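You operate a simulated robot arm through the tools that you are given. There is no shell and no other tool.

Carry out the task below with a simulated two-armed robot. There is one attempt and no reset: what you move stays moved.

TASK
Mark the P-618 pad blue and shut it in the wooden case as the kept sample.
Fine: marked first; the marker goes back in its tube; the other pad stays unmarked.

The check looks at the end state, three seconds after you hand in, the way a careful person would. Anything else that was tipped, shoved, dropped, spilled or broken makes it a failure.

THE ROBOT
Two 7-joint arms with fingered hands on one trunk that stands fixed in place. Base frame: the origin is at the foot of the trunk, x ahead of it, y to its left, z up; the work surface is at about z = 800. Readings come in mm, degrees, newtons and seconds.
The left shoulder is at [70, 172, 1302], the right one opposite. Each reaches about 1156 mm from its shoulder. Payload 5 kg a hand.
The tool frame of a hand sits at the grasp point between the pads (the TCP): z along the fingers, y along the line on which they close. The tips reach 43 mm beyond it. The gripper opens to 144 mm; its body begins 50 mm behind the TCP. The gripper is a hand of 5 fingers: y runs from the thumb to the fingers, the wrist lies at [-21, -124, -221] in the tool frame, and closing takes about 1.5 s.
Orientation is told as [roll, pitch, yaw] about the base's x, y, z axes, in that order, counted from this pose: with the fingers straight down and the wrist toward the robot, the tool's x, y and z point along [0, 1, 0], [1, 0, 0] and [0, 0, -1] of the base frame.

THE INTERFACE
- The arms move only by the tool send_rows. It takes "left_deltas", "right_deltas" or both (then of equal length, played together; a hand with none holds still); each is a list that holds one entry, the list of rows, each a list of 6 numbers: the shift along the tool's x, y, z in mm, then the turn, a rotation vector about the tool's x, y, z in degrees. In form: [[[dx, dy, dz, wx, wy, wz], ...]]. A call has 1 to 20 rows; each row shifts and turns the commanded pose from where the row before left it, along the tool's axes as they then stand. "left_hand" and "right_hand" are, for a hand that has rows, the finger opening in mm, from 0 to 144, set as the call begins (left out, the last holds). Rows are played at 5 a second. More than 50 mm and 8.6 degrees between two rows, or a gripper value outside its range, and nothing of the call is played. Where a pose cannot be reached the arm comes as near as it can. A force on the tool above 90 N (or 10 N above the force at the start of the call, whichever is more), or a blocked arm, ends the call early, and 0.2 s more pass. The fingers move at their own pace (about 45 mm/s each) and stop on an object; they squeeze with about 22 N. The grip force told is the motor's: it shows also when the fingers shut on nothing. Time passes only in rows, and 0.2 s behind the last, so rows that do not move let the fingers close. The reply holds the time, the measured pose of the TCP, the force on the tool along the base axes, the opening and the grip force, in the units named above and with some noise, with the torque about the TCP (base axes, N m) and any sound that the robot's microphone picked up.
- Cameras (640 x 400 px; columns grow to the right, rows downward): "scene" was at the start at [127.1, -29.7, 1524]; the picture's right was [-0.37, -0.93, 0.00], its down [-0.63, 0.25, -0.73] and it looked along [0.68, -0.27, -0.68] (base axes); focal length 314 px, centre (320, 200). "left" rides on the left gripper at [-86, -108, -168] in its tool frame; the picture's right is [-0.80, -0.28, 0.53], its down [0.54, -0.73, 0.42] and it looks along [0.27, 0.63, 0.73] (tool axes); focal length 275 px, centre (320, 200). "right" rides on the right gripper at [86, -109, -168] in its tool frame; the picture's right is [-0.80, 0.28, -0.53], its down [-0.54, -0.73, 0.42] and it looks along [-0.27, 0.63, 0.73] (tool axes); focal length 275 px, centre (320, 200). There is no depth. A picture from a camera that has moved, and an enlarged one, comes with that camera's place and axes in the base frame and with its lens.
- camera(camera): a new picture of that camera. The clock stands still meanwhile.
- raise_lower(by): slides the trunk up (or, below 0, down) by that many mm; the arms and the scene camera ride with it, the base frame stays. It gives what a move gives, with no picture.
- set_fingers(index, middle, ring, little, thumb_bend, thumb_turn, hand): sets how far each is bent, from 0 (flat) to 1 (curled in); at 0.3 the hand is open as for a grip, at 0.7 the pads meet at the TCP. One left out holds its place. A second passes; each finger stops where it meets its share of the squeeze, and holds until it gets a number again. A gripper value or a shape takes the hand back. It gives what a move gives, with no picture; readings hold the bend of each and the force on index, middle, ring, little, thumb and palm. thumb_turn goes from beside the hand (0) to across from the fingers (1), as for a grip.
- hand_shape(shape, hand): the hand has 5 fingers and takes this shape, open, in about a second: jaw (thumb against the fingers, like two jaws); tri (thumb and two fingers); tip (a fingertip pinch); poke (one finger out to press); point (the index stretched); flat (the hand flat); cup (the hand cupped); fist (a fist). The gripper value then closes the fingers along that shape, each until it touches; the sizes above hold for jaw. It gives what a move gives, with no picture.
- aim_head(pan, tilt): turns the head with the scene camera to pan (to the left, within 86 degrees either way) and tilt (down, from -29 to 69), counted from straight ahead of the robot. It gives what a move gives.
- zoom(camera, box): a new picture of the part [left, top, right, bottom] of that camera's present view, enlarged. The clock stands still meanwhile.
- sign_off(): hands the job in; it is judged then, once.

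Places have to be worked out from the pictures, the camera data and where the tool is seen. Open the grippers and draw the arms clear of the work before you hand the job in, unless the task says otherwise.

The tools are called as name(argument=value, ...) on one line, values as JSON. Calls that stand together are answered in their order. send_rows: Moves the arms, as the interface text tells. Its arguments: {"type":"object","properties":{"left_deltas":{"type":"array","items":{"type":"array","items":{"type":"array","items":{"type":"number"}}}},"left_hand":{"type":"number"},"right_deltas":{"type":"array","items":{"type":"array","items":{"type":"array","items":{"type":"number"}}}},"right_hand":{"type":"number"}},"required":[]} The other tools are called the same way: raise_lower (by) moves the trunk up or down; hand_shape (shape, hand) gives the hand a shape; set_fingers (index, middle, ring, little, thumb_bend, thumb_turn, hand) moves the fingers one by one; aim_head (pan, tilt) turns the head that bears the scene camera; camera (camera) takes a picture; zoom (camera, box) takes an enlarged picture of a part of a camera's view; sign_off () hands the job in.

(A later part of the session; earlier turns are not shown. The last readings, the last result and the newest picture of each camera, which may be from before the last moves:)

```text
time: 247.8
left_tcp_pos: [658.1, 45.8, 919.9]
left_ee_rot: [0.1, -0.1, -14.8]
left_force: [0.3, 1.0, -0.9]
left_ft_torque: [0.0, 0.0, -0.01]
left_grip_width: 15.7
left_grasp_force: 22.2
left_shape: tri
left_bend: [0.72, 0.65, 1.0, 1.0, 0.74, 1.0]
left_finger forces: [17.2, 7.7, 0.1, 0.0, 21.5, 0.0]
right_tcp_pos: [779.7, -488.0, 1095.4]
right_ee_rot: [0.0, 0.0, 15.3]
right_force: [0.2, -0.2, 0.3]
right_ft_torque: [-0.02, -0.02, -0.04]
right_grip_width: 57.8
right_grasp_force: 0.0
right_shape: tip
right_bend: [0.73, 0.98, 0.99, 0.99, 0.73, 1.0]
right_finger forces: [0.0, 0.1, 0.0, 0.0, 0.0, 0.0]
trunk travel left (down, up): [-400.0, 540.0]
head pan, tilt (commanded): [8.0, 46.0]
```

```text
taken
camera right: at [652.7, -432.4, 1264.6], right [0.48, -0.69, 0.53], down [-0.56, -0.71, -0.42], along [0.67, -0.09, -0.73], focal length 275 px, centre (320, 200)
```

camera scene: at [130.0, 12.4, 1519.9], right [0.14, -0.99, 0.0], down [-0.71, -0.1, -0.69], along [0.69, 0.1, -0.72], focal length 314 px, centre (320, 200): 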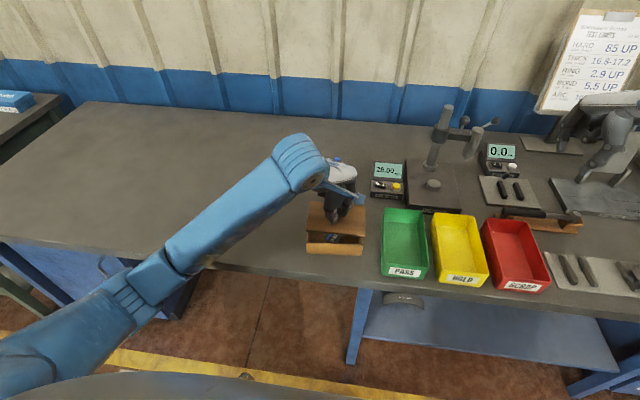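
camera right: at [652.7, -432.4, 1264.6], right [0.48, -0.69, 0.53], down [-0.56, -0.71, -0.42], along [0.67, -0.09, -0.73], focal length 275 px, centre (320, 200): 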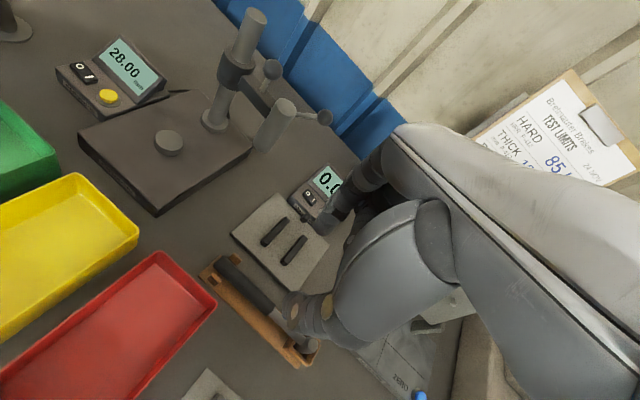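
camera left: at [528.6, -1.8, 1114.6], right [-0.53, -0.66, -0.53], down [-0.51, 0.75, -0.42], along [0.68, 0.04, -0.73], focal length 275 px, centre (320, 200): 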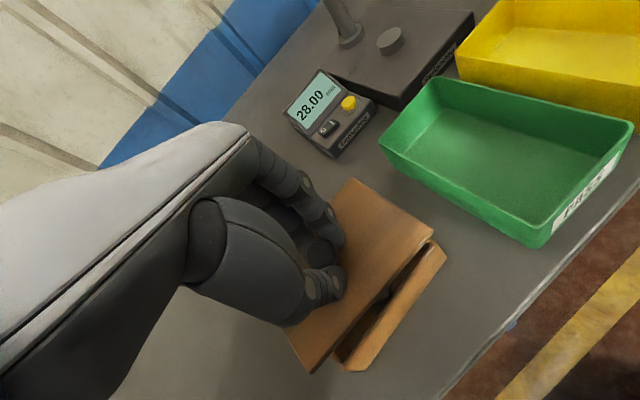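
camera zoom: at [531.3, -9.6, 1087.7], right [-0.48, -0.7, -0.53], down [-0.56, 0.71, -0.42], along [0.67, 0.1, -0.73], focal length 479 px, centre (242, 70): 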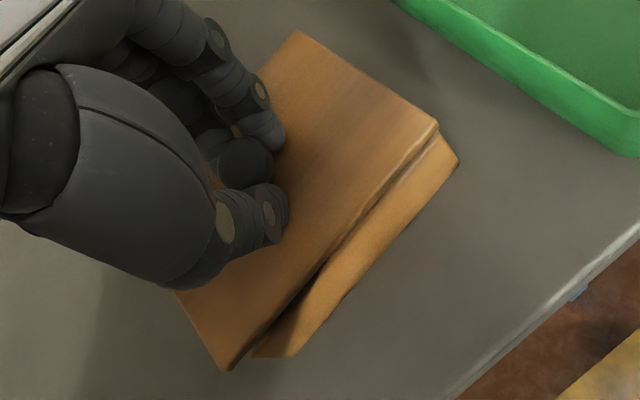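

The lid now matches the case: yaw 5.9° against 6.0°, centre off by only (1.5, -0.4) mm. I shift -1.4 mm and lower in small steps until contact.

send_rows(left_deltas=[[[0, -1.4, 0, 0, 0, 0], [0, 0, 2, 0, 0, 0], [0, 0, 2, 0, 0, 0], [0, 0, 2, 0, 0, 0], [0, 0, 0, 0, 0, 0]]])

send_rows(left_deltas=[[[0, 0, 1.5, 0, 0, 0], [0, 0, 0, 0, 0, 0]]])

zoom(camera="scene", box=[295, 190, 375, 260])

zoom(camera="left", box=[270, 160, 460, 390])

```text
time: 249.0
left_tcp_pos: [658.3, 46.9, 915.6]
left_ee_rot: [0.0, 0.1, -15.0]
left_force: [0.2, 0.0, -0.5]
left_ft_torque: [0.01, -0.03, 0.0]
left_grip_width: 15.7
left_grasp_force: 22.2
left_shape: tri
left_bend: [0.72, 0.65, 1.0, 1.0, 0.74, 1.0]
left_finger forces: [17.3, 7.9, 0.0, 0.0, 21.5, 0.0]
right_tcp_pos: [779.8, -488.6, 1094.8]
right_ee_rot: [0.0, 0.1, 15.3]
right_force: [-0.8, -0.6, -0.5]
right_ft_torque: [-0.02, 0.0, -0.02]
right_grip_width: 58.0
right_grasp_force: 0.1
right_shape: tip
right_bend: [0.73, 0.98, 0.99, 0.99, 0.73, 1.0]
right_finger forces: [0.0, 0.1, 0.1, 0.0, 0.0, 0.1]
trunk travel left (down, up): [-400.0, 540.0]
head pan, tilt (commanded): [8.0, 46.0]
```

```text
time: 249.6
left_tcp_pos: [657.6, 46.6, 913.6]
left_ee_rot: [0.0, 0.1, -14.9]
left_force: [-0.3, 0.3, -0.3]
left_ft_torque: [0.0, 0.03, 0.01]
left_grip_width: 15.7
left_grasp_force: 21.8
left_shape: tri
left_bend: [0.72, 0.65, 1.0, 1.0, 0.74, 1.0]
left_finger forces: [17.3, 7.9, 0.1, 0.0, 21.4, 0.0]
right_tcp_pos: [779.0, -487.0, 1096.4]
right_ee_rot: [0.0, 0.1, 15.3]
right_force: [-0.4, -0.4, 0.1]
right_ft_torque: [-0.02, 0.0, 0.04]
right_grip_width: 57.6
right_grasp_force: 0.1
right_shape: tip
right_bend: [0.73, 0.98, 0.99, 0.99, 0.73, 1.0]
right_finger forces: [0.1, 0.0, 0.0, 0.1, 0.0, 0.0]
trunk travel left (down, up): [-400.0, 540.0]
head pan, tilt (commanded): [8.0, 46.0]
```

```text
5.71 times, centred on (335, 225) of scene
camera zoom: at [130.1, 12.3, 1519.9], right [0.14, -0.99, 0.0], down [-0.71, -0.1, -0.69], along [0.69, 0.1, -0.72], focal length 1793 px, centre (234, 57)
```

zoom: 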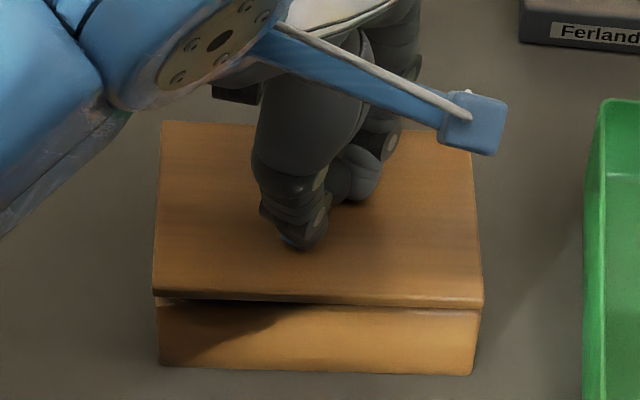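

```text
1.74 times, centred on (365, 275) of left
camera zoom: at [531.2, -8.5, 1080.1], right [-0.48, -0.7, -0.53], down [-0.56, 0.71, -0.42], along [0.67, 0.1, -0.73], focal length 479 px, centre (242, 70)
```

zoom: 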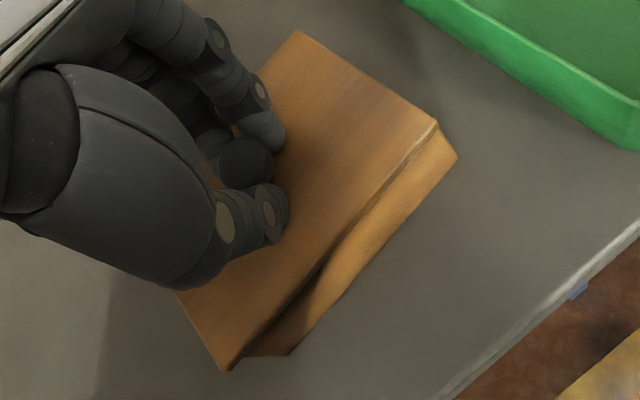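

Well aligned, with about 4 mm gap left. I lower further 1.5 mm at a time.

send_rows(left_deltas=[[[0, 0, 1.5, 0, 0, 0], [0, 0, 0, 0, 0, 0]]])

send_rows(left_deltas=[[[0, 0, 1.5, 0, 0, 0], [0, 0, 0, 0, 0, 0]]])

send_rows(left_deltas=[[[0, 0, 1, 0, 0, 0], [0, 0, 0, 0, 0, 0]]])

zoom(camera="scene", box=[295, 190, 375, 260])

```text
time: 250.2
left_tcp_pos: [656.4, 47.4, 910.5]
left_ee_rot: [0.0, 0.0, -14.8]
left_force: [0.7, -0.3, -1.9]
left_ft_torque: [-0.02, 0.05, 0.02]
left_grip_width: 15.8
left_grasp_force: 21.5
left_shape: tri
left_bend: [0.72, 0.65, 1.0, 1.0, 0.74, 1.0]
left_finger forces: [17.3, 7.9, 0.1, 0.0, 21.4, 0.1]
right_tcp_pos: [779.5, -488.0, 1096.0]
right_ee_rot: [-0.1, 0.1, 15.3]
right_force: [-0.3, -0.1, 0.5]
right_ft_torque: [-0.01, 0.03, -0.03]
right_grip_width: 57.6
right_grasp_force: 0.1
right_shape: tip
right_bend: [0.73, 0.98, 0.99, 0.99, 0.73, 1.0]
right_finger forces: [0.0, 0.0, 0.1, 0.1, 0.0, 0.1]
trunk travel left (down, up): [-400.0, 540.0]
head pan, tilt (commanded): [8.0, 46.0]
```

```text
time: 250.8
left_tcp_pos: [657.8, 46.5, 910.9]
left_ee_rot: [-0.1, 0.0, -14.9]
left_force: [0.4, -0.3, 0.7]
left_ft_torque: [-0.04, 0.0, -0.02]
left_grip_width: 15.8
left_grasp_force: 21.7
left_shape: tri
left_bend: [0.72, 0.65, 1.0, 1.0, 0.74, 1.0]
left_finger forces: [17.4, 7.9, 0.0, 0.0, 21.5, 0.0]
right_tcp_pos: [779.8, -487.5, 1096.0]
right_ee_rot: [0.0, 0.1, 15.3]
right_force: [-0.2, -0.9, -0.2]
right_ft_torque: [0.01, 0.0, -0.03]
right_grip_width: 58.0
right_grasp_force: 0.1
right_shape: tip
right_bend: [0.73, 0.98, 0.99, 0.99, 0.73, 1.0]
right_finger forces: [0.0, 0.0, 0.1, 0.0, 0.0, 0.0]
trunk travel left (down, up): [-400.0, 540.0]
head pan, tilt (commanded): [8.0, 46.0]
```

```text
time: 251.4
left_tcp_pos: [658.6, 46.8, 908.3]
left_ee_rot: [0.0, 0.0, -14.9]
left_force: [1.1, 0.2, 2.1]
left_ft_torque: [-0.04, 0.09, 0.02]
left_grip_width: 15.7
left_grasp_force: 22.3
left_shape: tri
left_bend: [0.72, 0.65, 1.0, 1.0, 0.74, 1.0]
left_finger forces: [17.5, 8.6, 0.0, 0.1, 23.5, 0.0]
right_tcp_pos: [779.2, -488.3, 1095.9]
right_ee_rot: [-0.1, 0.0, 15.2]
right_force: [-0.7, -0.7, -0.1]
right_ft_torque: [-0.01, 0.02, -0.01]
right_grip_width: 57.6
right_grasp_force: 0.0
right_shape: tip
right_bend: [0.73, 0.98, 0.99, 0.99, 0.73, 1.0]
right_finger forces: [0.0, 0.0, 0.0, 0.1, 0.0, 0.0]
trunk travel left (down, up): [-400.0, 540.0]
head pan, tilt (commanded): [8.0, 46.0]
```

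```text
5.71 times, centred on (335, 225) of scene
camera zoom: at [130.0, 12.3, 1519.9], right [0.14, -0.99, 0.0], down [-0.71, -0.1, -0.69], along [0.69, 0.1, -0.72], focal length 1793 px, centre (234, 57)
```

zoom: 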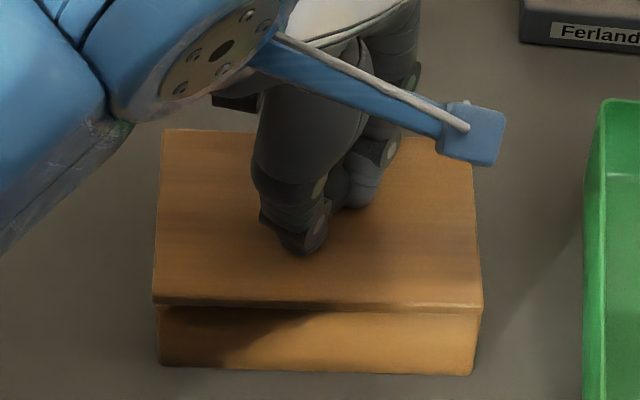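

First contact (2 N). I lower another 1.5 mm so that the lid settles all round.

send_rows(left_deltas=[[[0, 0, 1, 0, 0, 0], [0, 0, 0, 0, 0, 0]]])

send_rows(left_deltas=[[[0, 0, 1, 0, 0, 0], [0, 0, 0, 0, 0, 0]]])

zoom(camera="scene", box=[295, 190, 375, 260])

zoom(camera="left", box=[270, 160, 460, 390])

```text
time: 252.0
left_tcp_pos: [657.5, 45.3, 908.4]
left_ee_rot: [0.0, 0.0, -14.9]
left_force: [1.3, 1.8, 2.8]
left_ft_torque: [-0.19, 0.12, 0.0]
left_grip_width: 15.7
left_grasp_force: 21.9
left_shape: tri
left_bend: [0.72, 0.65, 1.0, 1.0, 0.74, 1.0]
left_finger forces: [18.2, 9.8, 0.0, 0.0, 25.4, 0.0]
right_tcp_pos: [779.5, -487.4, 1095.8]
right_ee_rot: [0.0, 0.0, 15.3]
right_force: [0.1, -0.2, 0.0]
right_ft_torque: [0.0, 0.01, -0.01]
right_grip_width: 57.8
right_grasp_force: 0.1
right_shape: tip
right_bend: [0.73, 0.98, 0.99, 0.99, 0.73, 1.0]
right_finger forces: [0.0, 0.0, 0.0, 0.0, 0.0, 0.1]
trunk travel left (down, up): [-400.0, 540.0]
head pan, tilt (commanded): [8.0, 46.0]
```

```text
time: 252.6
left_tcp_pos: [657.6, 45.2, 907.6]
left_ee_rot: [0.0, -0.1, -14.9]
left_force: [-0.1, 1.4, 2.5]
left_ft_torque: [-0.2, 0.09, -0.01]
left_grip_width: 15.3
left_grasp_force: 21.8
left_shape: tri
left_bend: [0.72, 0.65, 1.0, 1.0, 0.74, 1.0]
left_finger forces: [18.7, 10.1, 0.0, 0.0, 25.7, 0.0]
right_tcp_pos: [779.2, -488.1, 1097.0]
right_ee_rot: [0.0, 0.0, 15.3]
right_force: [0.4, 0.4, -0.6]
right_ft_torque: [0.01, -0.04, 0.01]
right_grip_width: 57.8
right_grasp_force: 0.1
right_shape: tip
right_bend: [0.73, 0.98, 0.99, 0.99, 0.73, 1.0]
right_finger forces: [0.1, 0.0, 0.1, 0.1, 0.1, 0.0]
trunk travel left (down, up): [-400.0, 540.0]
head pan, tilt (commanded): [8.0, 46.0]
```

```text
5.71 times, centred on (335, 225) of scene
camera zoom: at [129.7, 12.4, 1519.9], right [0.14, -0.99, 0.0], down [-0.71, -0.1, -0.69], along [0.69, 0.1, -0.72], focal length 1793 px, centre (234, 57)
```

zoom: 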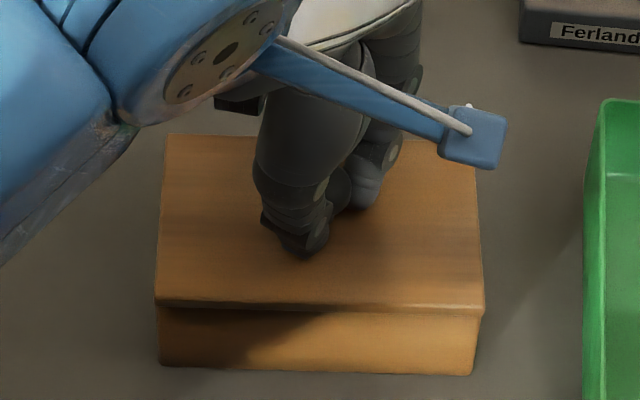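

```text
1.74 times, centred on (365, 275) of left
camera zoom: at [531.0, -9.3, 1073.4], right [-0.48, -0.7, -0.53], down [-0.56, 0.71, -0.42], along [0.67, 0.1, -0.73], focal length 479 px, centre (242, 70)
```

zoom: 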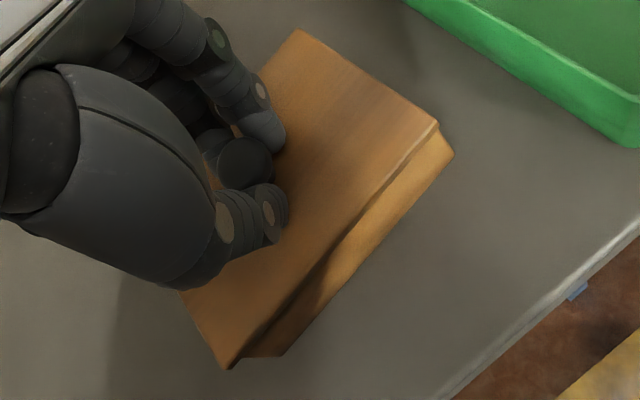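

Force stays near 2.5 N while the lid levels itself on the rim. I go down 1 mm more to see whether it becomes flush.

send_rows(left_deltas=[[[0, 0, 1, 0, 0, 0], [0, 0, 0, 0, 0, 0]]])

send_rows(left_deltas=[[[0, 0, 1, 0, 0, 0], [0, 0, 0, 0, 0, 0]]])

zoom(camera="scene", box=[300, 205, 370, 260])

zoom(camera="left", box=[330, 220, 460, 390])

```text
time: 253.2
left_tcp_pos: [658.0, 45.9, 905.8]
left_ee_rot: [-0.1, 0.0, -14.9]
left_force: [0.7, 0.2, 10.5]
left_ft_torque: [-0.18, 0.33, 0.03]
left_grip_width: 15.6
left_grasp_force: 22.9
left_shape: tri
left_bend: [0.72, 0.65, 1.0, 1.0, 0.74, 1.0]
left_finger forces: [19.3, 10.4, 0.1, 0.0, 33.3, 0.1]
right_tcp_pos: [778.9, -487.6, 1097.3]
right_ee_rot: [0.0, 0.1, 15.3]
right_force: [-0.4, -1.1, -0.1]
right_ft_torque: [0.0, 0.02, -0.01]
right_grip_width: 57.8
right_grasp_force: 0.1
right_shape: tip
right_bend: [0.73, 0.98, 0.99, 0.99, 0.73, 1.0]
right_finger forces: [0.0, 0.0, 0.0, 0.0, 0.0, 0.0]
trunk travel left (down, up): [-400.0, 540.0]
head pan, tilt (commanded): [8.0, 46.0]
```

```text
time: 253.8
left_tcp_pos: [657.3, 46.9, 905.9]
left_ee_rot: [0.0, -0.1, -14.9]
left_force: [0.9, -0.7, 18.8]
left_ft_torque: [-0.16, 0.64, 0.0]
left_grip_width: 15.8
left_grasp_force: 21.6
left_shape: tri
left_bend: [0.72, 0.65, 1.0, 1.0, 0.75, 1.0]
left_finger forces: [19.8, 10.5, 0.0, 0.0, 41.0, 0.1]
right_tcp_pos: [779.0, -487.6, 1097.5]
right_ee_rot: [0.1, 0.0, 15.3]
right_force: [-0.3, -0.4, 1.2]
right_ft_torque: [-0.01, 0.0, -0.02]
right_grip_width: 57.7
right_grasp_force: 0.0
right_shape: tip
right_bend: [0.73, 0.98, 0.99, 0.99, 0.73, 1.0]
right_finger forces: [0.0, 0.1, 0.0, 0.0, 0.0, 0.0]
trunk travel left (down, up): [-400.0, 540.0]
head pan, tilt (commanded): [8.0, 46.0]
```

```text
7.27 times, centred on (335, 232) of scene
camera zoom: at [128.4, 12.1, 1520.2], right [0.14, -0.99, 0.0], down [-0.71, -0.1, -0.7], along [0.69, 0.1, -0.72], focal length 2282 px, centre (211, -36)
```

zoom: 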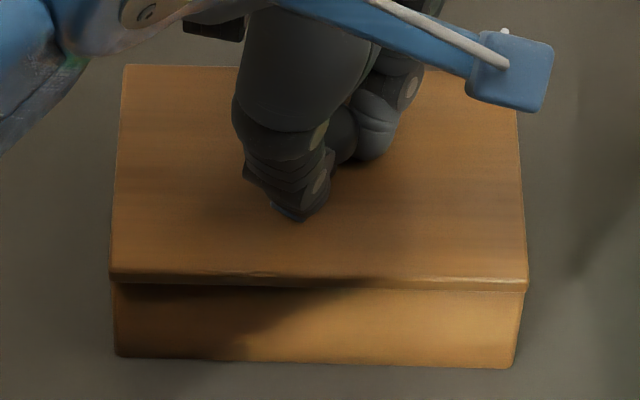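

```text
2.35 times, centred on (395, 305) of left
camera zoom: at [529.9, -8.5, 1072.1], right [-0.48, -0.7, -0.53], down [-0.56, 0.71, -0.42], along [0.68, 0.1, -0.73], focal length 648 px, centre (144, -47)
```

zoom: 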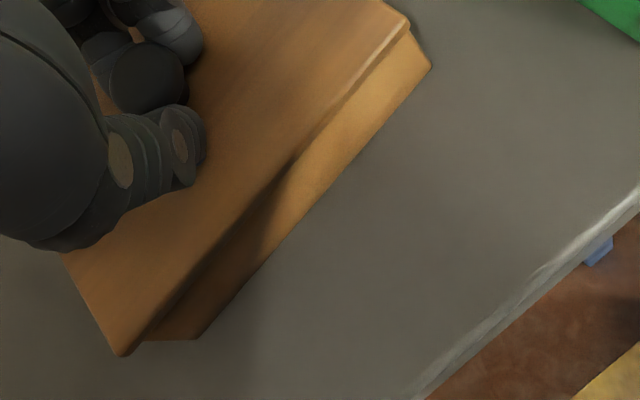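

The lid is down (18.8 N now). I ease back up 1.5 mm to take off the pressure before letting go.

send_rows(left_deltas=[[[0, 0, -1.5, 0, 0, 0], [0, 0, -0.5, 0, 0, 0], [0, 0, 0, 0, 0, 0]]])

zoom(camera="scene", box=[300, 205, 370, 260])

```text
time: 254.6
left_tcp_pos: [657.2, 45.6, 905.7]
left_ee_rot: [0.0, 0.1, -14.9]
left_force: [-0.1, -1.5, 1.7]
left_ft_torque: [-0.27, 0.09, 0.03]
left_grip_width: 15.7
left_grasp_force: 22.2
left_shape: tri
left_bend: [0.72, 0.65, 1.0, 1.0, 0.75, 1.0]
left_finger forces: [21.7, 9.3, 0.0, 0.0, 26.8, 0.1]
right_tcp_pos: [779.1, -487.1, 1094.9]
right_ee_rot: [0.0, 0.0, 15.2]
right_force: [0.0, 0.2, 0.2]
right_ft_torque: [0.0, -0.02, 0.0]
right_grip_width: 58.1
right_grasp_force: 0.0
right_shape: tip
right_bend: [0.73, 0.98, 0.99, 0.99, 0.73, 1.0]
right_finger forces: [0.0, 0.0, 0.0, 0.0, 0.1, 0.0]
trunk travel left (down, up): [-400.0, 540.0]
head pan, tilt (commanded): [8.0, 46.0]
```

```text
7.27 times, centred on (335, 232) of scene
camera zoom: at [129.7, 12.2, 1519.8], right [0.14, -0.99, 0.0], down [-0.71, -0.1, -0.69], along [0.69, 0.1, -0.72], focal length 2282 px, centre (211, -36)
```

zoom: 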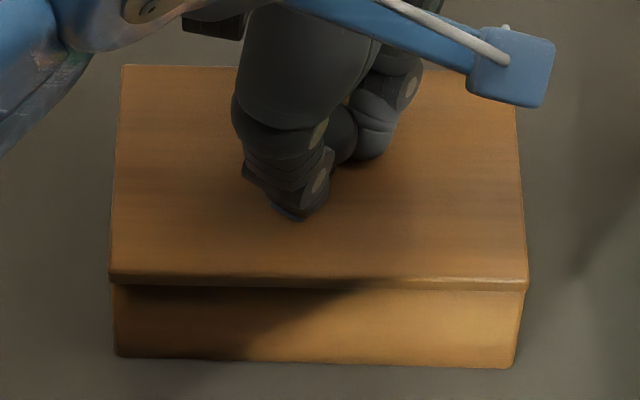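

Pressure relieved. I open just enough to free the knob, rise a few mm, then open wider.

send_rows(left_deltas=[[[0, 0, 0, 0, 0, 0], [0, 0, 0, 0, 0, 0], [0, 0, 0, 0, 0, 0]]], left_hand=34)

send_rows(left_deltas=[[[0, 0, -2, 0, 0, 0], [0, 0, -3, 0, 0, 0], [0, 0, 0, 0, 0, 0]]])

zoom(camera="scene", box=[295, 190, 375, 260])

zoom(camera="left", box=[270, 160, 460, 390])

```text
time: 255.4
left_tcp_pos: [657.7, 46.7, 906.7]
left_ee_rot: [-0.1, 0.1, -14.8]
left_force: [-0.6, 0.4, -1.2]
left_ft_torque: [-0.02, 0.03, 0.0]
left_grip_width: 33.7
left_grasp_force: 0.0
left_shape: tri
left_bend: [0.74, 0.57, 0.99, 0.99, 0.74, 1.0]
left_finger forces: [4.5, 2.0, 0.0, 0.0, 0.0, 0.1]
right_tcp_pos: [779.9, -487.4, 1096.6]
right_ee_rot: [0.0, 0.0, 15.2]
right_force: [-0.2, 1.2, 0.5]
right_ft_torque: [-0.01, -0.05, 0.0]
right_grip_width: 57.7
right_grasp_force: 0.0
right_shape: tip
right_bend: [0.73, 0.98, 0.99, 0.99, 0.73, 1.0]
right_finger forces: [0.1, 0.1, 0.0, 0.0, 0.0, 0.1]
trunk travel left (down, up): [-400.0, 540.0]
head pan, tilt (commanded): [8.0, 46.0]
```

```text
time: 256.2
left_tcp_pos: [657.3, 47.2, 911.5]
left_ee_rot: [-0.1, 0.1, -14.9]
left_force: [-0.1, -0.1, -0.7]
left_ft_torque: [-0.02, 0.02, -0.06]
left_grip_width: 33.8
left_grasp_force: 0.1
left_shape: tri
left_bend: [0.74, 0.57, 0.99, 0.99, 0.74, 1.0]
left_finger forces: [4.5, 1.8, 0.1, 0.1, 0.0, 0.1]
right_tcp_pos: [780.1, -487.8, 1095.5]
right_ee_rot: [0.0, 0.1, 15.2]
right_force: [0.4, 0.0, 0.6]
right_ft_torque: [-0.02, 0.02, -0.01]
right_grip_width: 58.0
right_grasp_force: 0.1
right_shape: tip
right_bend: [0.73, 0.98, 0.99, 0.99, 0.73, 1.0]
right_finger forces: [0.1, 0.0, 0.0, 0.0, 0.0, 0.1]
trunk travel left (down, up): [-400.0, 540.0]
head pan, tilt (commanded): [8.0, 46.0]
```

```text
5.71 times, centred on (335, 225) of scene
camera zoom: at [130.1, 12.3, 1519.9], right [0.14, -0.99, 0.0], down [-0.71, -0.1, -0.69], along [0.69, 0.1, -0.72], focal length 1793 px, centre (234, 57)
```

zoom: 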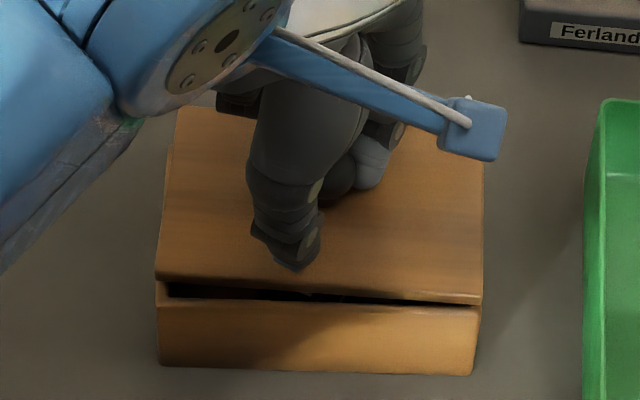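

```text
1.74 times, centred on (365, 275) of left
camera zoom: at [530.5, -8.7, 1078.0], right [-0.48, -0.7, -0.53], down [-0.56, 0.71, -0.42], along [0.67, 0.1, -0.73], focal length 479 px, centre (242, 70)
```

zoom: 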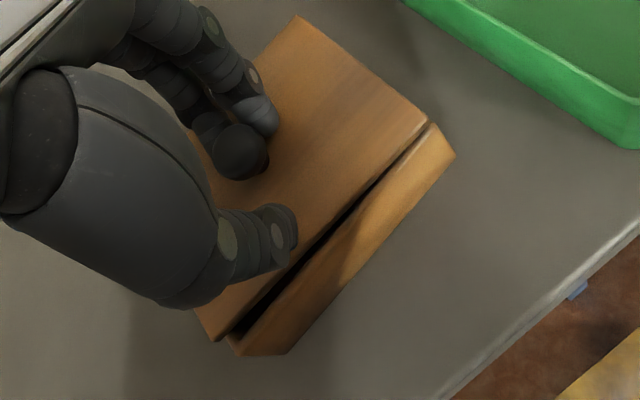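

The index and middle fingers still hook the knob and dragged the lid back and up a little. I lower again by 4 mm so the lid rests on the rim, then open wide.

send_rows(left_deltas=[[[0, 0, 2, 0, 0, 0], [0, 0, 2, 0, 0, 0], [0, 0, 0, 0, 0, 0]]])

zoom(camera="scene", box=[295, 190, 375, 260])

zoom(camera="left", box=[270, 160, 460, 390])

```text
time: 257.0
left_tcp_pos: [655.7, 45.7, 905.2]
left_ee_rot: [0.0, 0.0, -14.9]
left_force: [0.4, 0.3, -0.9]
left_ft_torque: [-0.01, -0.01, -0.01]
left_grip_width: 33.9
left_grasp_force: 0.1
left_shape: tri
left_bend: [0.74, 0.57, 0.99, 0.99, 0.74, 1.0]
left_finger forces: [4.4, 1.9, 0.0, 0.1, 0.1, 0.0]
right_tcp_pos: [779.0, -488.6, 1094.7]
right_ee_rot: [0.1, 0.0, 15.2]
right_force: [-0.7, -0.2, 1.3]
right_ft_torque: [0.01, -0.03, -0.02]
right_grip_width: 57.9
right_grasp_force: 0.1
right_shape: tip
right_bend: [0.73, 0.98, 0.99, 0.99, 0.73, 1.0]
right_finger forces: [0.0, 0.0, 0.2, 0.0, 0.0, 0.0]
trunk travel left (down, up): [-400.0, 540.0]
head pan, tilt (commanded): [8.0, 46.0]
```

```text
5.71 times, centred on (335, 225) of scene
camera zoom: at [130.1, 12.2, 1519.9], right [0.14, -0.99, 0.0], down [-0.71, -0.1, -0.69], along [0.69, 0.1, -0.72], focal length 1793 px, centre (234, 57)
```

zoom: 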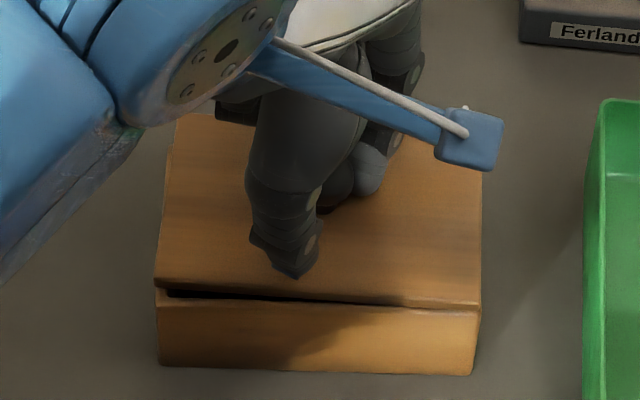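

```text
1.74 times, centred on (365, 275) of left
camera zoom: at [530.2, -8.3, 1073.4], right [-0.48, -0.7, -0.53], down [-0.56, 0.71, -0.42], along [0.67, 0.1, -0.73], focal length 479 px, centre (242, 70)
```

zoom: 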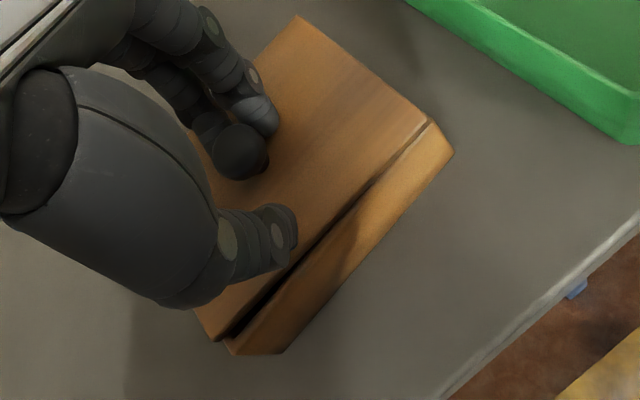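

The fingers appear to be hooked under the knob's cap. I look closely at the gap and underside before deciding how to free it.

zoom(camera="scene", box=[310, 215, 350, 250])

zoom(camera="left", box=[370, 230, 430, 290])

zoom(camera="left", box=[310, 190, 400, 290])

zoom(camera="left", box=[320, 310, 420, 380])

```text
11.43 times, centred on (330, 232) of scene
camera zoom: at [130.1, 12.2, 1519.9], right [0.14, -0.99, 0.0], down [-0.71, -0.1, -0.69], along [0.69, 0.1, -0.72], focal length 3587 px, centre (206, -171)
```

zoom: 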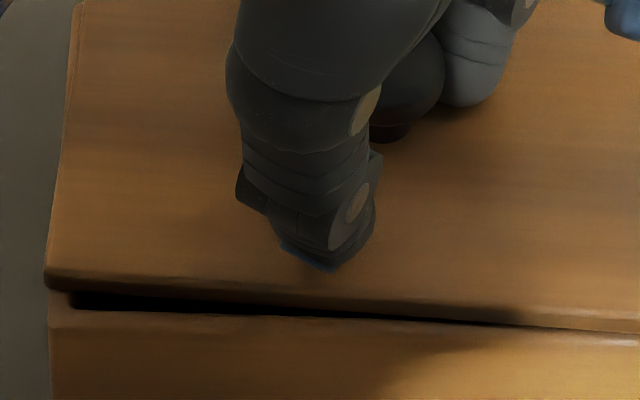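

```text
6.67 times, centred on (400, 260) of left
camera zoom: at [530.2, -8.3, 1073.4], right [-0.48, -0.7, -0.53], down [-0.56, 0.71, -0.42], along [0.67, 0.1, -0.73], focal length 1835 px, centre (-213, -200)
```

zoom: 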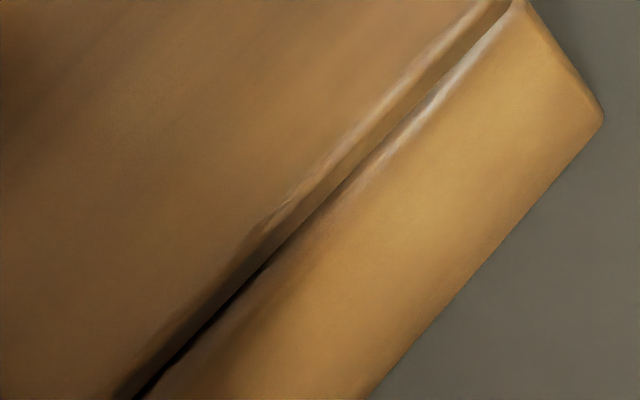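

```text
4.00 times, centred on (355, 240) of left
camera zoom: at [530.2, -8.3, 1073.4], right [-0.48, -0.7, -0.53], down [-0.56, 0.71, -0.42], along [0.67, 0.1, -0.73], focal length 1101 px, centre (180, 40)
```

zoom: 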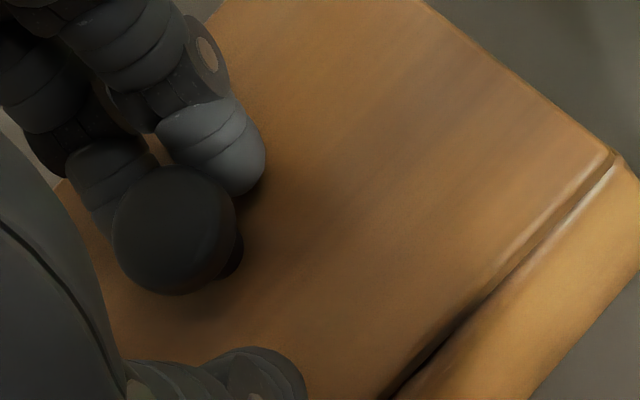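

```text
5.71 times, centred on (370, 345) of left
camera zoom: at [530.2, -8.3, 1073.4], right [-0.48, -0.7, -0.53], down [-0.56, 0.71, -0.42], along [0.67, 0.1, -0.73], focal length 1573 px, centre (34, -629)
```

zoom: 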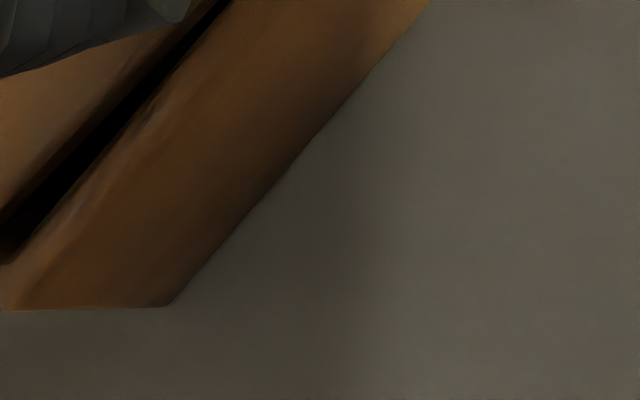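

Index and middle seem wedged either side of the knob's stem (4.4 N and 1.9 N with the thumb off). I open only the middle finger first to break that wedge, leaving the index as it is.

set_fingers(hand="left", middle=0.38)

zoom(camera="scene", box=[295, 190, 375, 260])

zoom(camera="left", box=[270, 160, 460, 390])

```text
time: 258.0
left_tcp_pos: [655.9, 46.4, 908.5]
left_ee_rot: [0.1, -0.1, -14.8]
left_force: [0.2, -0.1, 15.4]
left_ft_torque: [-0.1, -0.85, 0.04]
left_grip_width: 43.8
left_grasp_force: 7.9
left_shape: fingers
left_bend: [0.73, 0.38, 0.99, 0.99, 0.74, 1.0]
left_finger forces: [1.8, 14.2, 0.0, 0.0, 0.6, 0.0]
right_tcp_pos: [778.8, -487.1, 1097.0]
right_ee_rot: [0.0, 0.0, 15.4]
right_force: [-0.1, 0.1, -0.5]
right_ft_torque: [-0.03, 0.02, 0.01]
right_grip_width: 58.0
right_grasp_force: 0.1
right_shape: tip
right_bend: [0.73, 0.98, 0.99, 0.99, 0.73, 1.0]
right_finger forces: [0.0, 0.0, 0.0, 0.0, 0.1, 0.0]
trunk travel left (down, up): [-400.0, 540.0]
head pan, tilt (commanded): [8.0, 46.0]
```

```text
5.71 times, centred on (335, 225) of scene
camera zoom: at [128.4, 12.1, 1520.2], right [0.14, -0.99, 0.0], down [-0.71, -0.1, -0.7], along [0.69, 0.1, -0.72], focal length 1793 px, centre (234, 57)
```

zoom: 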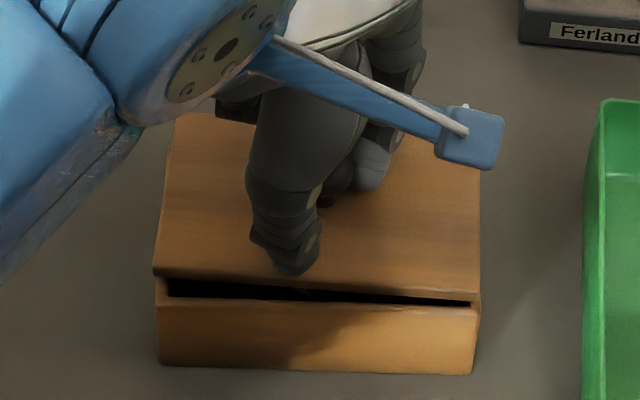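

```text
1.74 times, centred on (365, 275) of left
camera zoom: at [529.1, -8.5, 1074.9], right [-0.48, -0.7, -0.53], down [-0.56, 0.71, -0.42], along [0.68, 0.1, -0.73], focal length 479 px, centre (242, 70)
```

zoom: 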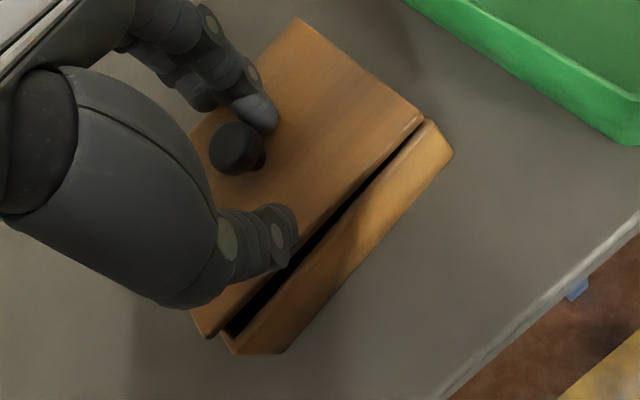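

The straightened middle finger now presses on the lid (14 N). I raise the hand 5 mm to take that pressure off and watch whether the lid follows.

send_rows(left_deltas=[[[0, 0, -2, 0, 0, 0], [0, 0, -2, 0, 0, 0], [0, 0, 0, 0, 0, 0]]])

zoom(camera="scene", box=[295, 190, 375, 260])

zoom(camera="left", box=[270, 160, 460, 390])

```text
time: 258.8
left_tcp_pos: [657.1, 47.3, 909.9]
left_ee_rot: [0.0, 0.2, -14.8]
left_force: [0.5, 0.4, 0.8]
left_ft_torque: [0.0, 0.03, 0.0]
left_grip_width: 41.6
left_grasp_force: 0.3
left_shape: fingers
left_bend: [0.74, 0.38, 0.99, 0.99, 0.74, 1.0]
left_finger forces: [0.0, 0.0, 0.2, 0.0, 0.0, 0.1]
right_tcp_pos: [780.7, -488.6, 1095.7]
right_ee_rot: [0.0, 0.0, 15.3]
right_force: [-0.3, 0.5, 1.2]
right_ft_torque: [0.02, 0.01, -0.02]
right_grip_width: 57.7
right_grasp_force: 0.0
right_shape: tip
right_bend: [0.73, 0.98, 0.99, 0.99, 0.73, 1.0]
right_finger forces: [0.0, 0.0, 0.1, 0.0, 0.0, 0.1]
trunk travel left (down, up): [-400.0, 540.0]
head pan, tilt (commanded): [8.0, 46.0]
```

```text
5.71 times, centred on (335, 225) of scene
camera zoom: at [130.0, 12.3, 1519.8], right [0.14, -0.99, 0.0], down [-0.71, -0.1, -0.69], along [0.69, 0.1, -0.72], focal length 1793 px, centre (234, 57)
```

zoom: 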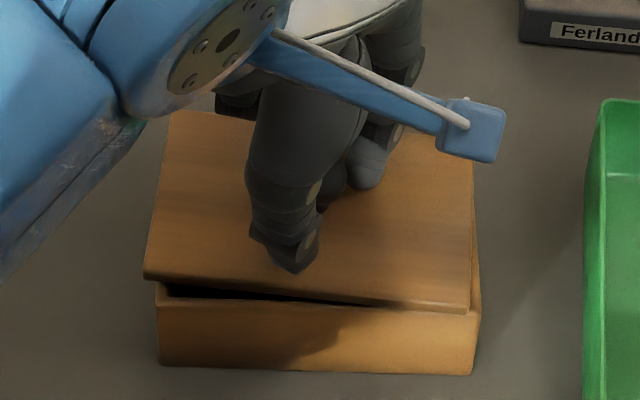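

```text
1.74 times, centred on (365, 275) of left
camera zoom: at [530.8, -8.3, 1076.7], right [-0.48, -0.7, -0.53], down [-0.56, 0.71, -0.42], along [0.67, 0.1, -0.73], focal length 479 px, centre (242, 70)
```

zoom: 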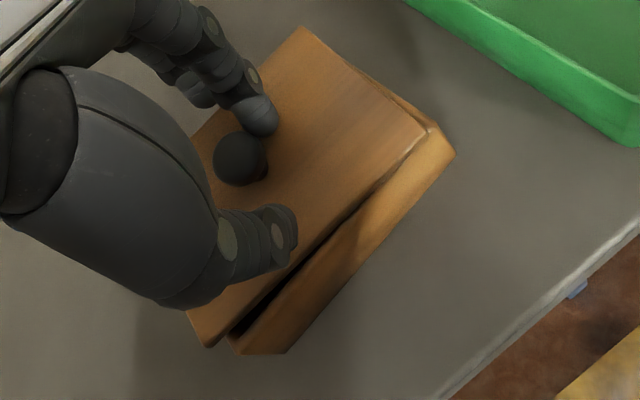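

All finger forces are zero now, so the knob is free; the lid lies on the case but slightly turned. I move the fingers away from the knob (tool +y), then raise the hand clear.

send_rows(left_deltas=[[[0, 4, 0, 0, 0, 0], [0, 4, 0, 0, 0, 0], [0, 0, 0, 0, 0, 0], [0, 0, -5, 0, 0, 0], [0, 0, -10, 0, 0, 0], [0, 0, -20, 0, 0, 0], [0, 0, -30, 0, 0, 0], [0, 0, -40, 0, 0, 0], [0, 0, 0, 0, 0, 0]]])

zoom(camera="scene", box=[295, 180, 375, 260])

zoom(camera="left", box=[270, 160, 460, 390])

```text
time: 260.8
left_tcp_pos: [665.1, 45.5, 1017.0]
left_ee_rot: [0.0, 0.1, -15.0]
left_force: [1.1, 0.9, 0.1]
left_ft_torque: [-0.03, 0.0, 0.0]
left_grip_width: 41.8
left_grasp_force: 0.1
left_shape: fingers
left_bend: [0.74, 0.38, 0.99, 0.99, 0.74, 1.0]
left_finger forces: [0.0, 0.0, 0.0, 0.0, 0.0, 0.0]
right_tcp_pos: [780.3, -486.6, 1097.0]
right_ee_rot: [0.0, 0.0, 15.3]
right_force: [-0.9, -0.4, 0.7]
right_ft_torque: [0.0, -0.02, -0.03]
right_grip_width: 57.7
right_grasp_force: 0.0
right_shape: tip
right_bend: [0.73, 0.98, 0.99, 0.99, 0.73, 1.0]
right_finger forces: [0.1, 0.0, 0.1, 0.0, 0.1, 0.1]
trunk travel left (down, up): [-400.0, 540.0]
head pan, tilt (commanded): [8.0, 46.0]
```

```text
5.00 times, centred on (335, 220) of scene
camera zoom: at [130.1, 12.6, 1519.9], right [0.14, -0.99, 0.0], down [-0.71, -0.1, -0.69], along [0.69, 0.1, -0.72], focal length 1569 px, centre (245, 100)
```

zoom: 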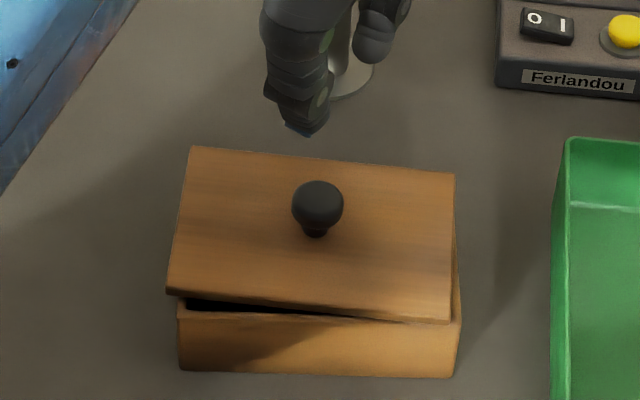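

```text
1.74 times, centred on (365, 275) of left
camera zoom: at [539.0, -8.7, 1183.8], right [-0.48, -0.7, -0.53], down [-0.56, 0.71, -0.42], along [0.67, 0.1, -0.73], focal length 479 px, centre (242, 70)
```

zoom: 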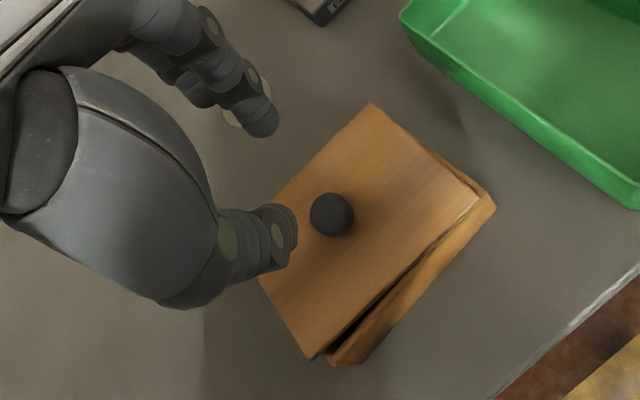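

The hand is clear and the lid lies flat on the case but offset by about (6.5, 3.6) mm and -4.8° in turn. I'll regrip the knob with a two-finger pinch, held higher, so nothing hooks under the cap. First I change the shape up here.

hand_shape(shape="tip", hand="left")

send_rows(left_deltas=[[[5.6, 4.3, 0, 0, 0, 0], [0, 0, 0, 0, 0, 0], [0, 0, 0, 0, 0, 0], [0, 0, 25, 0, 0, 0], [0, 0, 25, 0, 0, 0], [0, 0, 0, 0, 0, 0]]], left_hand=70)

zoom(camera="scene", box=[295, 170, 375, 260])

zoom(camera="left", box=[240, 150, 460, 390])

```text
time: 261.7
left_tcp_pos: [666.9, 45.2, 1017.3]
left_ee_rot: [0.0, 0.0, -15.0]
left_force: [0.5, 0.1, -0.2]
left_ft_torque: [-0.02, -0.03, 0.02]
left_grip_width: 143.5
left_grasp_force: 0.0
left_shape: tip
left_bend: [0.3, 0.98, 0.99, 0.99, 0.3, 0.98]
left_finger forces: [0.0, 0.0, 0.0, 0.1, 0.1, 0.0]
right_tcp_pos: [779.6, -487.7, 1097.1]
right_ee_rot: [0.1, 0.0, 15.3]
right_force: [-0.6, -0.4, 0.1]
right_ft_torque: [0.01, 0.01, -0.02]
right_grip_width: 57.7
right_grasp_force: 0.0
right_shape: tip
right_bend: [0.73, 0.98, 0.99, 0.99, 0.73, 1.0]
right_finger forces: [0.1, 0.0, 0.1, 0.0, 0.0, 0.0]
trunk travel left (down, up): [-400.0, 540.0]
head pan, tilt (commanded): [8.0, 46.0]
```

```text
time: 263.1
left_tcp_pos: [670.7, 46.3, 966.5]
left_ee_rot: [0.0, 0.0, -14.9]
left_force: [0.4, -1.0, -0.8]
left_ft_torque: [-0.03, 0.02, -0.02]
left_grip_width: 70.5
left_grasp_force: 0.0
left_shape: tip
left_bend: [0.73, 0.98, 0.99, 0.99, 0.71, 1.0]
left_finger forces: [0.0, 0.0, 0.0, 0.0, 0.0, 0.0]
right_tcp_pos: [780.0, -488.3, 1095.3]
right_ee_rot: [0.0, 0.1, 15.3]
right_force: [0.1, -0.9, -0.1]
right_ft_torque: [-0.01, 0.0, -0.01]
right_grip_width: 57.7
right_grasp_force: 0.1
right_shape: tip
right_bend: [0.73, 0.98, 0.99, 0.99, 0.73, 1.0]
right_finger forces: [0.1, 0.0, 0.1, 0.1, 0.0, 0.0]
trunk travel left (down, up): [-400.0, 540.0]
head pan, tilt (commanded): [8.0, 46.0]
```

```text
4.44 times, centred on (335, 215) of scene
camera zoom: at [130.0, 12.1, 1519.9], right [0.14, -0.99, 0.0], down [-0.71, -0.1, -0.69], along [0.69, 0.1, -0.72], focal length 1395 px, centre (253, 133)
```

zoom: 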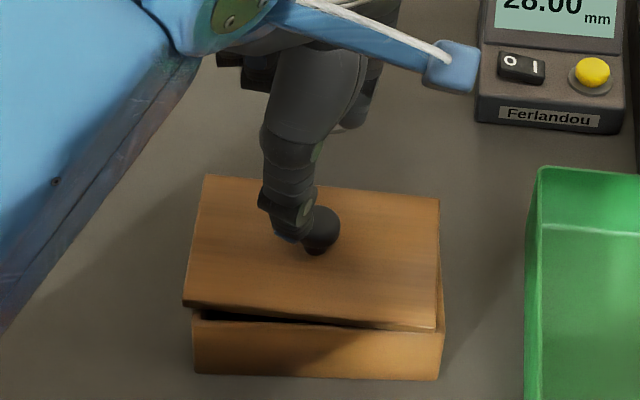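

```text
1.67 times, centred on (350, 270) of left
camera zoom: at [544.9, -8.1, 1133.3], right [-0.48, -0.7, -0.53], down [-0.56, 0.71, -0.42], along [0.67, 0.1, -0.73], focal length 459 px, centre (270, 83)
```

zoom: 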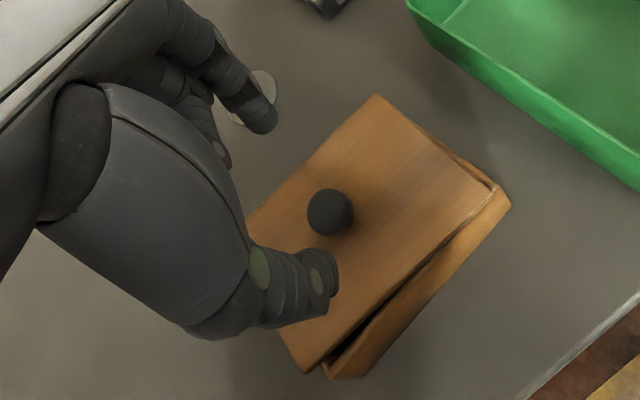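

The knob is at tool (0.9, -2). I correct by (1.5, -2) mm and descend to z≈914, which keeps the tips about 10 mm above the lid.

send_rows(left_deltas=[[[1.5, -2, 0, 0, 0, 0], [0, 0, 20, 0, 0, 0], [0, 0, 18, 0, 0, 0], [0, 0, 14, 0, 0, 0], [0, 0, 0, 0, 0, 0]]])

zoom(camera="scene", box=[295, 170, 375, 260])

zoom(camera="left", box=[240, 150, 460, 390])

```text
time: 264.3
left_tcp_pos: [670.4, 49.4, 913.1]
left_ee_rot: [0.0, -0.1, -14.9]
left_force: [-0.1, 0.1, 0.1]
left_ft_torque: [-0.03, -0.05, -0.01]
left_grip_width: 70.5
left_grasp_force: 0.1
left_shape: tip
left_bend: [0.73, 0.98, 0.99, 0.99, 0.71, 1.0]
left_finger forces: [0.0, 0.1, 0.0, 0.0, 0.1, 0.0]
right_tcp_pos: [780.0, -486.9, 1095.5]
right_ee_rot: [0.1, 0.0, 15.2]
right_force: [0.4, 0.0, 0.0]
right_ft_torque: [-0.04, 0.02, 0.04]
right_grip_width: 57.8
right_grasp_force: 0.1
right_shape: tip
right_bend: [0.73, 0.98, 0.99, 0.99, 0.73, 1.0]
right_finger forces: [0.0, 0.0, 0.0, 0.0, 0.0, 0.0]
trunk travel left (down, up): [-400.0, 540.0]
head pan, tilt (commanded): [8.0, 46.0]
```

```text
4.44 times, centred on (335, 215) of scene
camera zoom: at [130.0, 12.2, 1519.9], right [0.14, -0.99, 0.0], down [-0.71, -0.1, -0.69], along [0.69, 0.1, -0.72], focal length 1395 px, centre (253, 133)
```

zoom: 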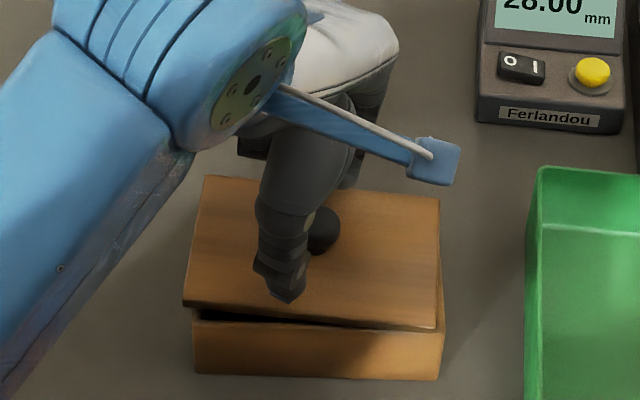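

```text
1.67 times, centred on (350, 270) of left
camera zoom: at [543.2, -5.9, 1080.9], right [-0.48, -0.7, -0.53], down [-0.56, 0.71, -0.42], along [0.67, 0.1, -0.73], focal length 459 px, centre (270, 83)
```

zoom: 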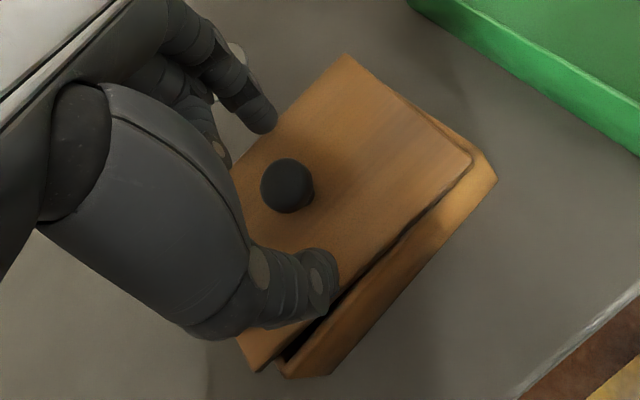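

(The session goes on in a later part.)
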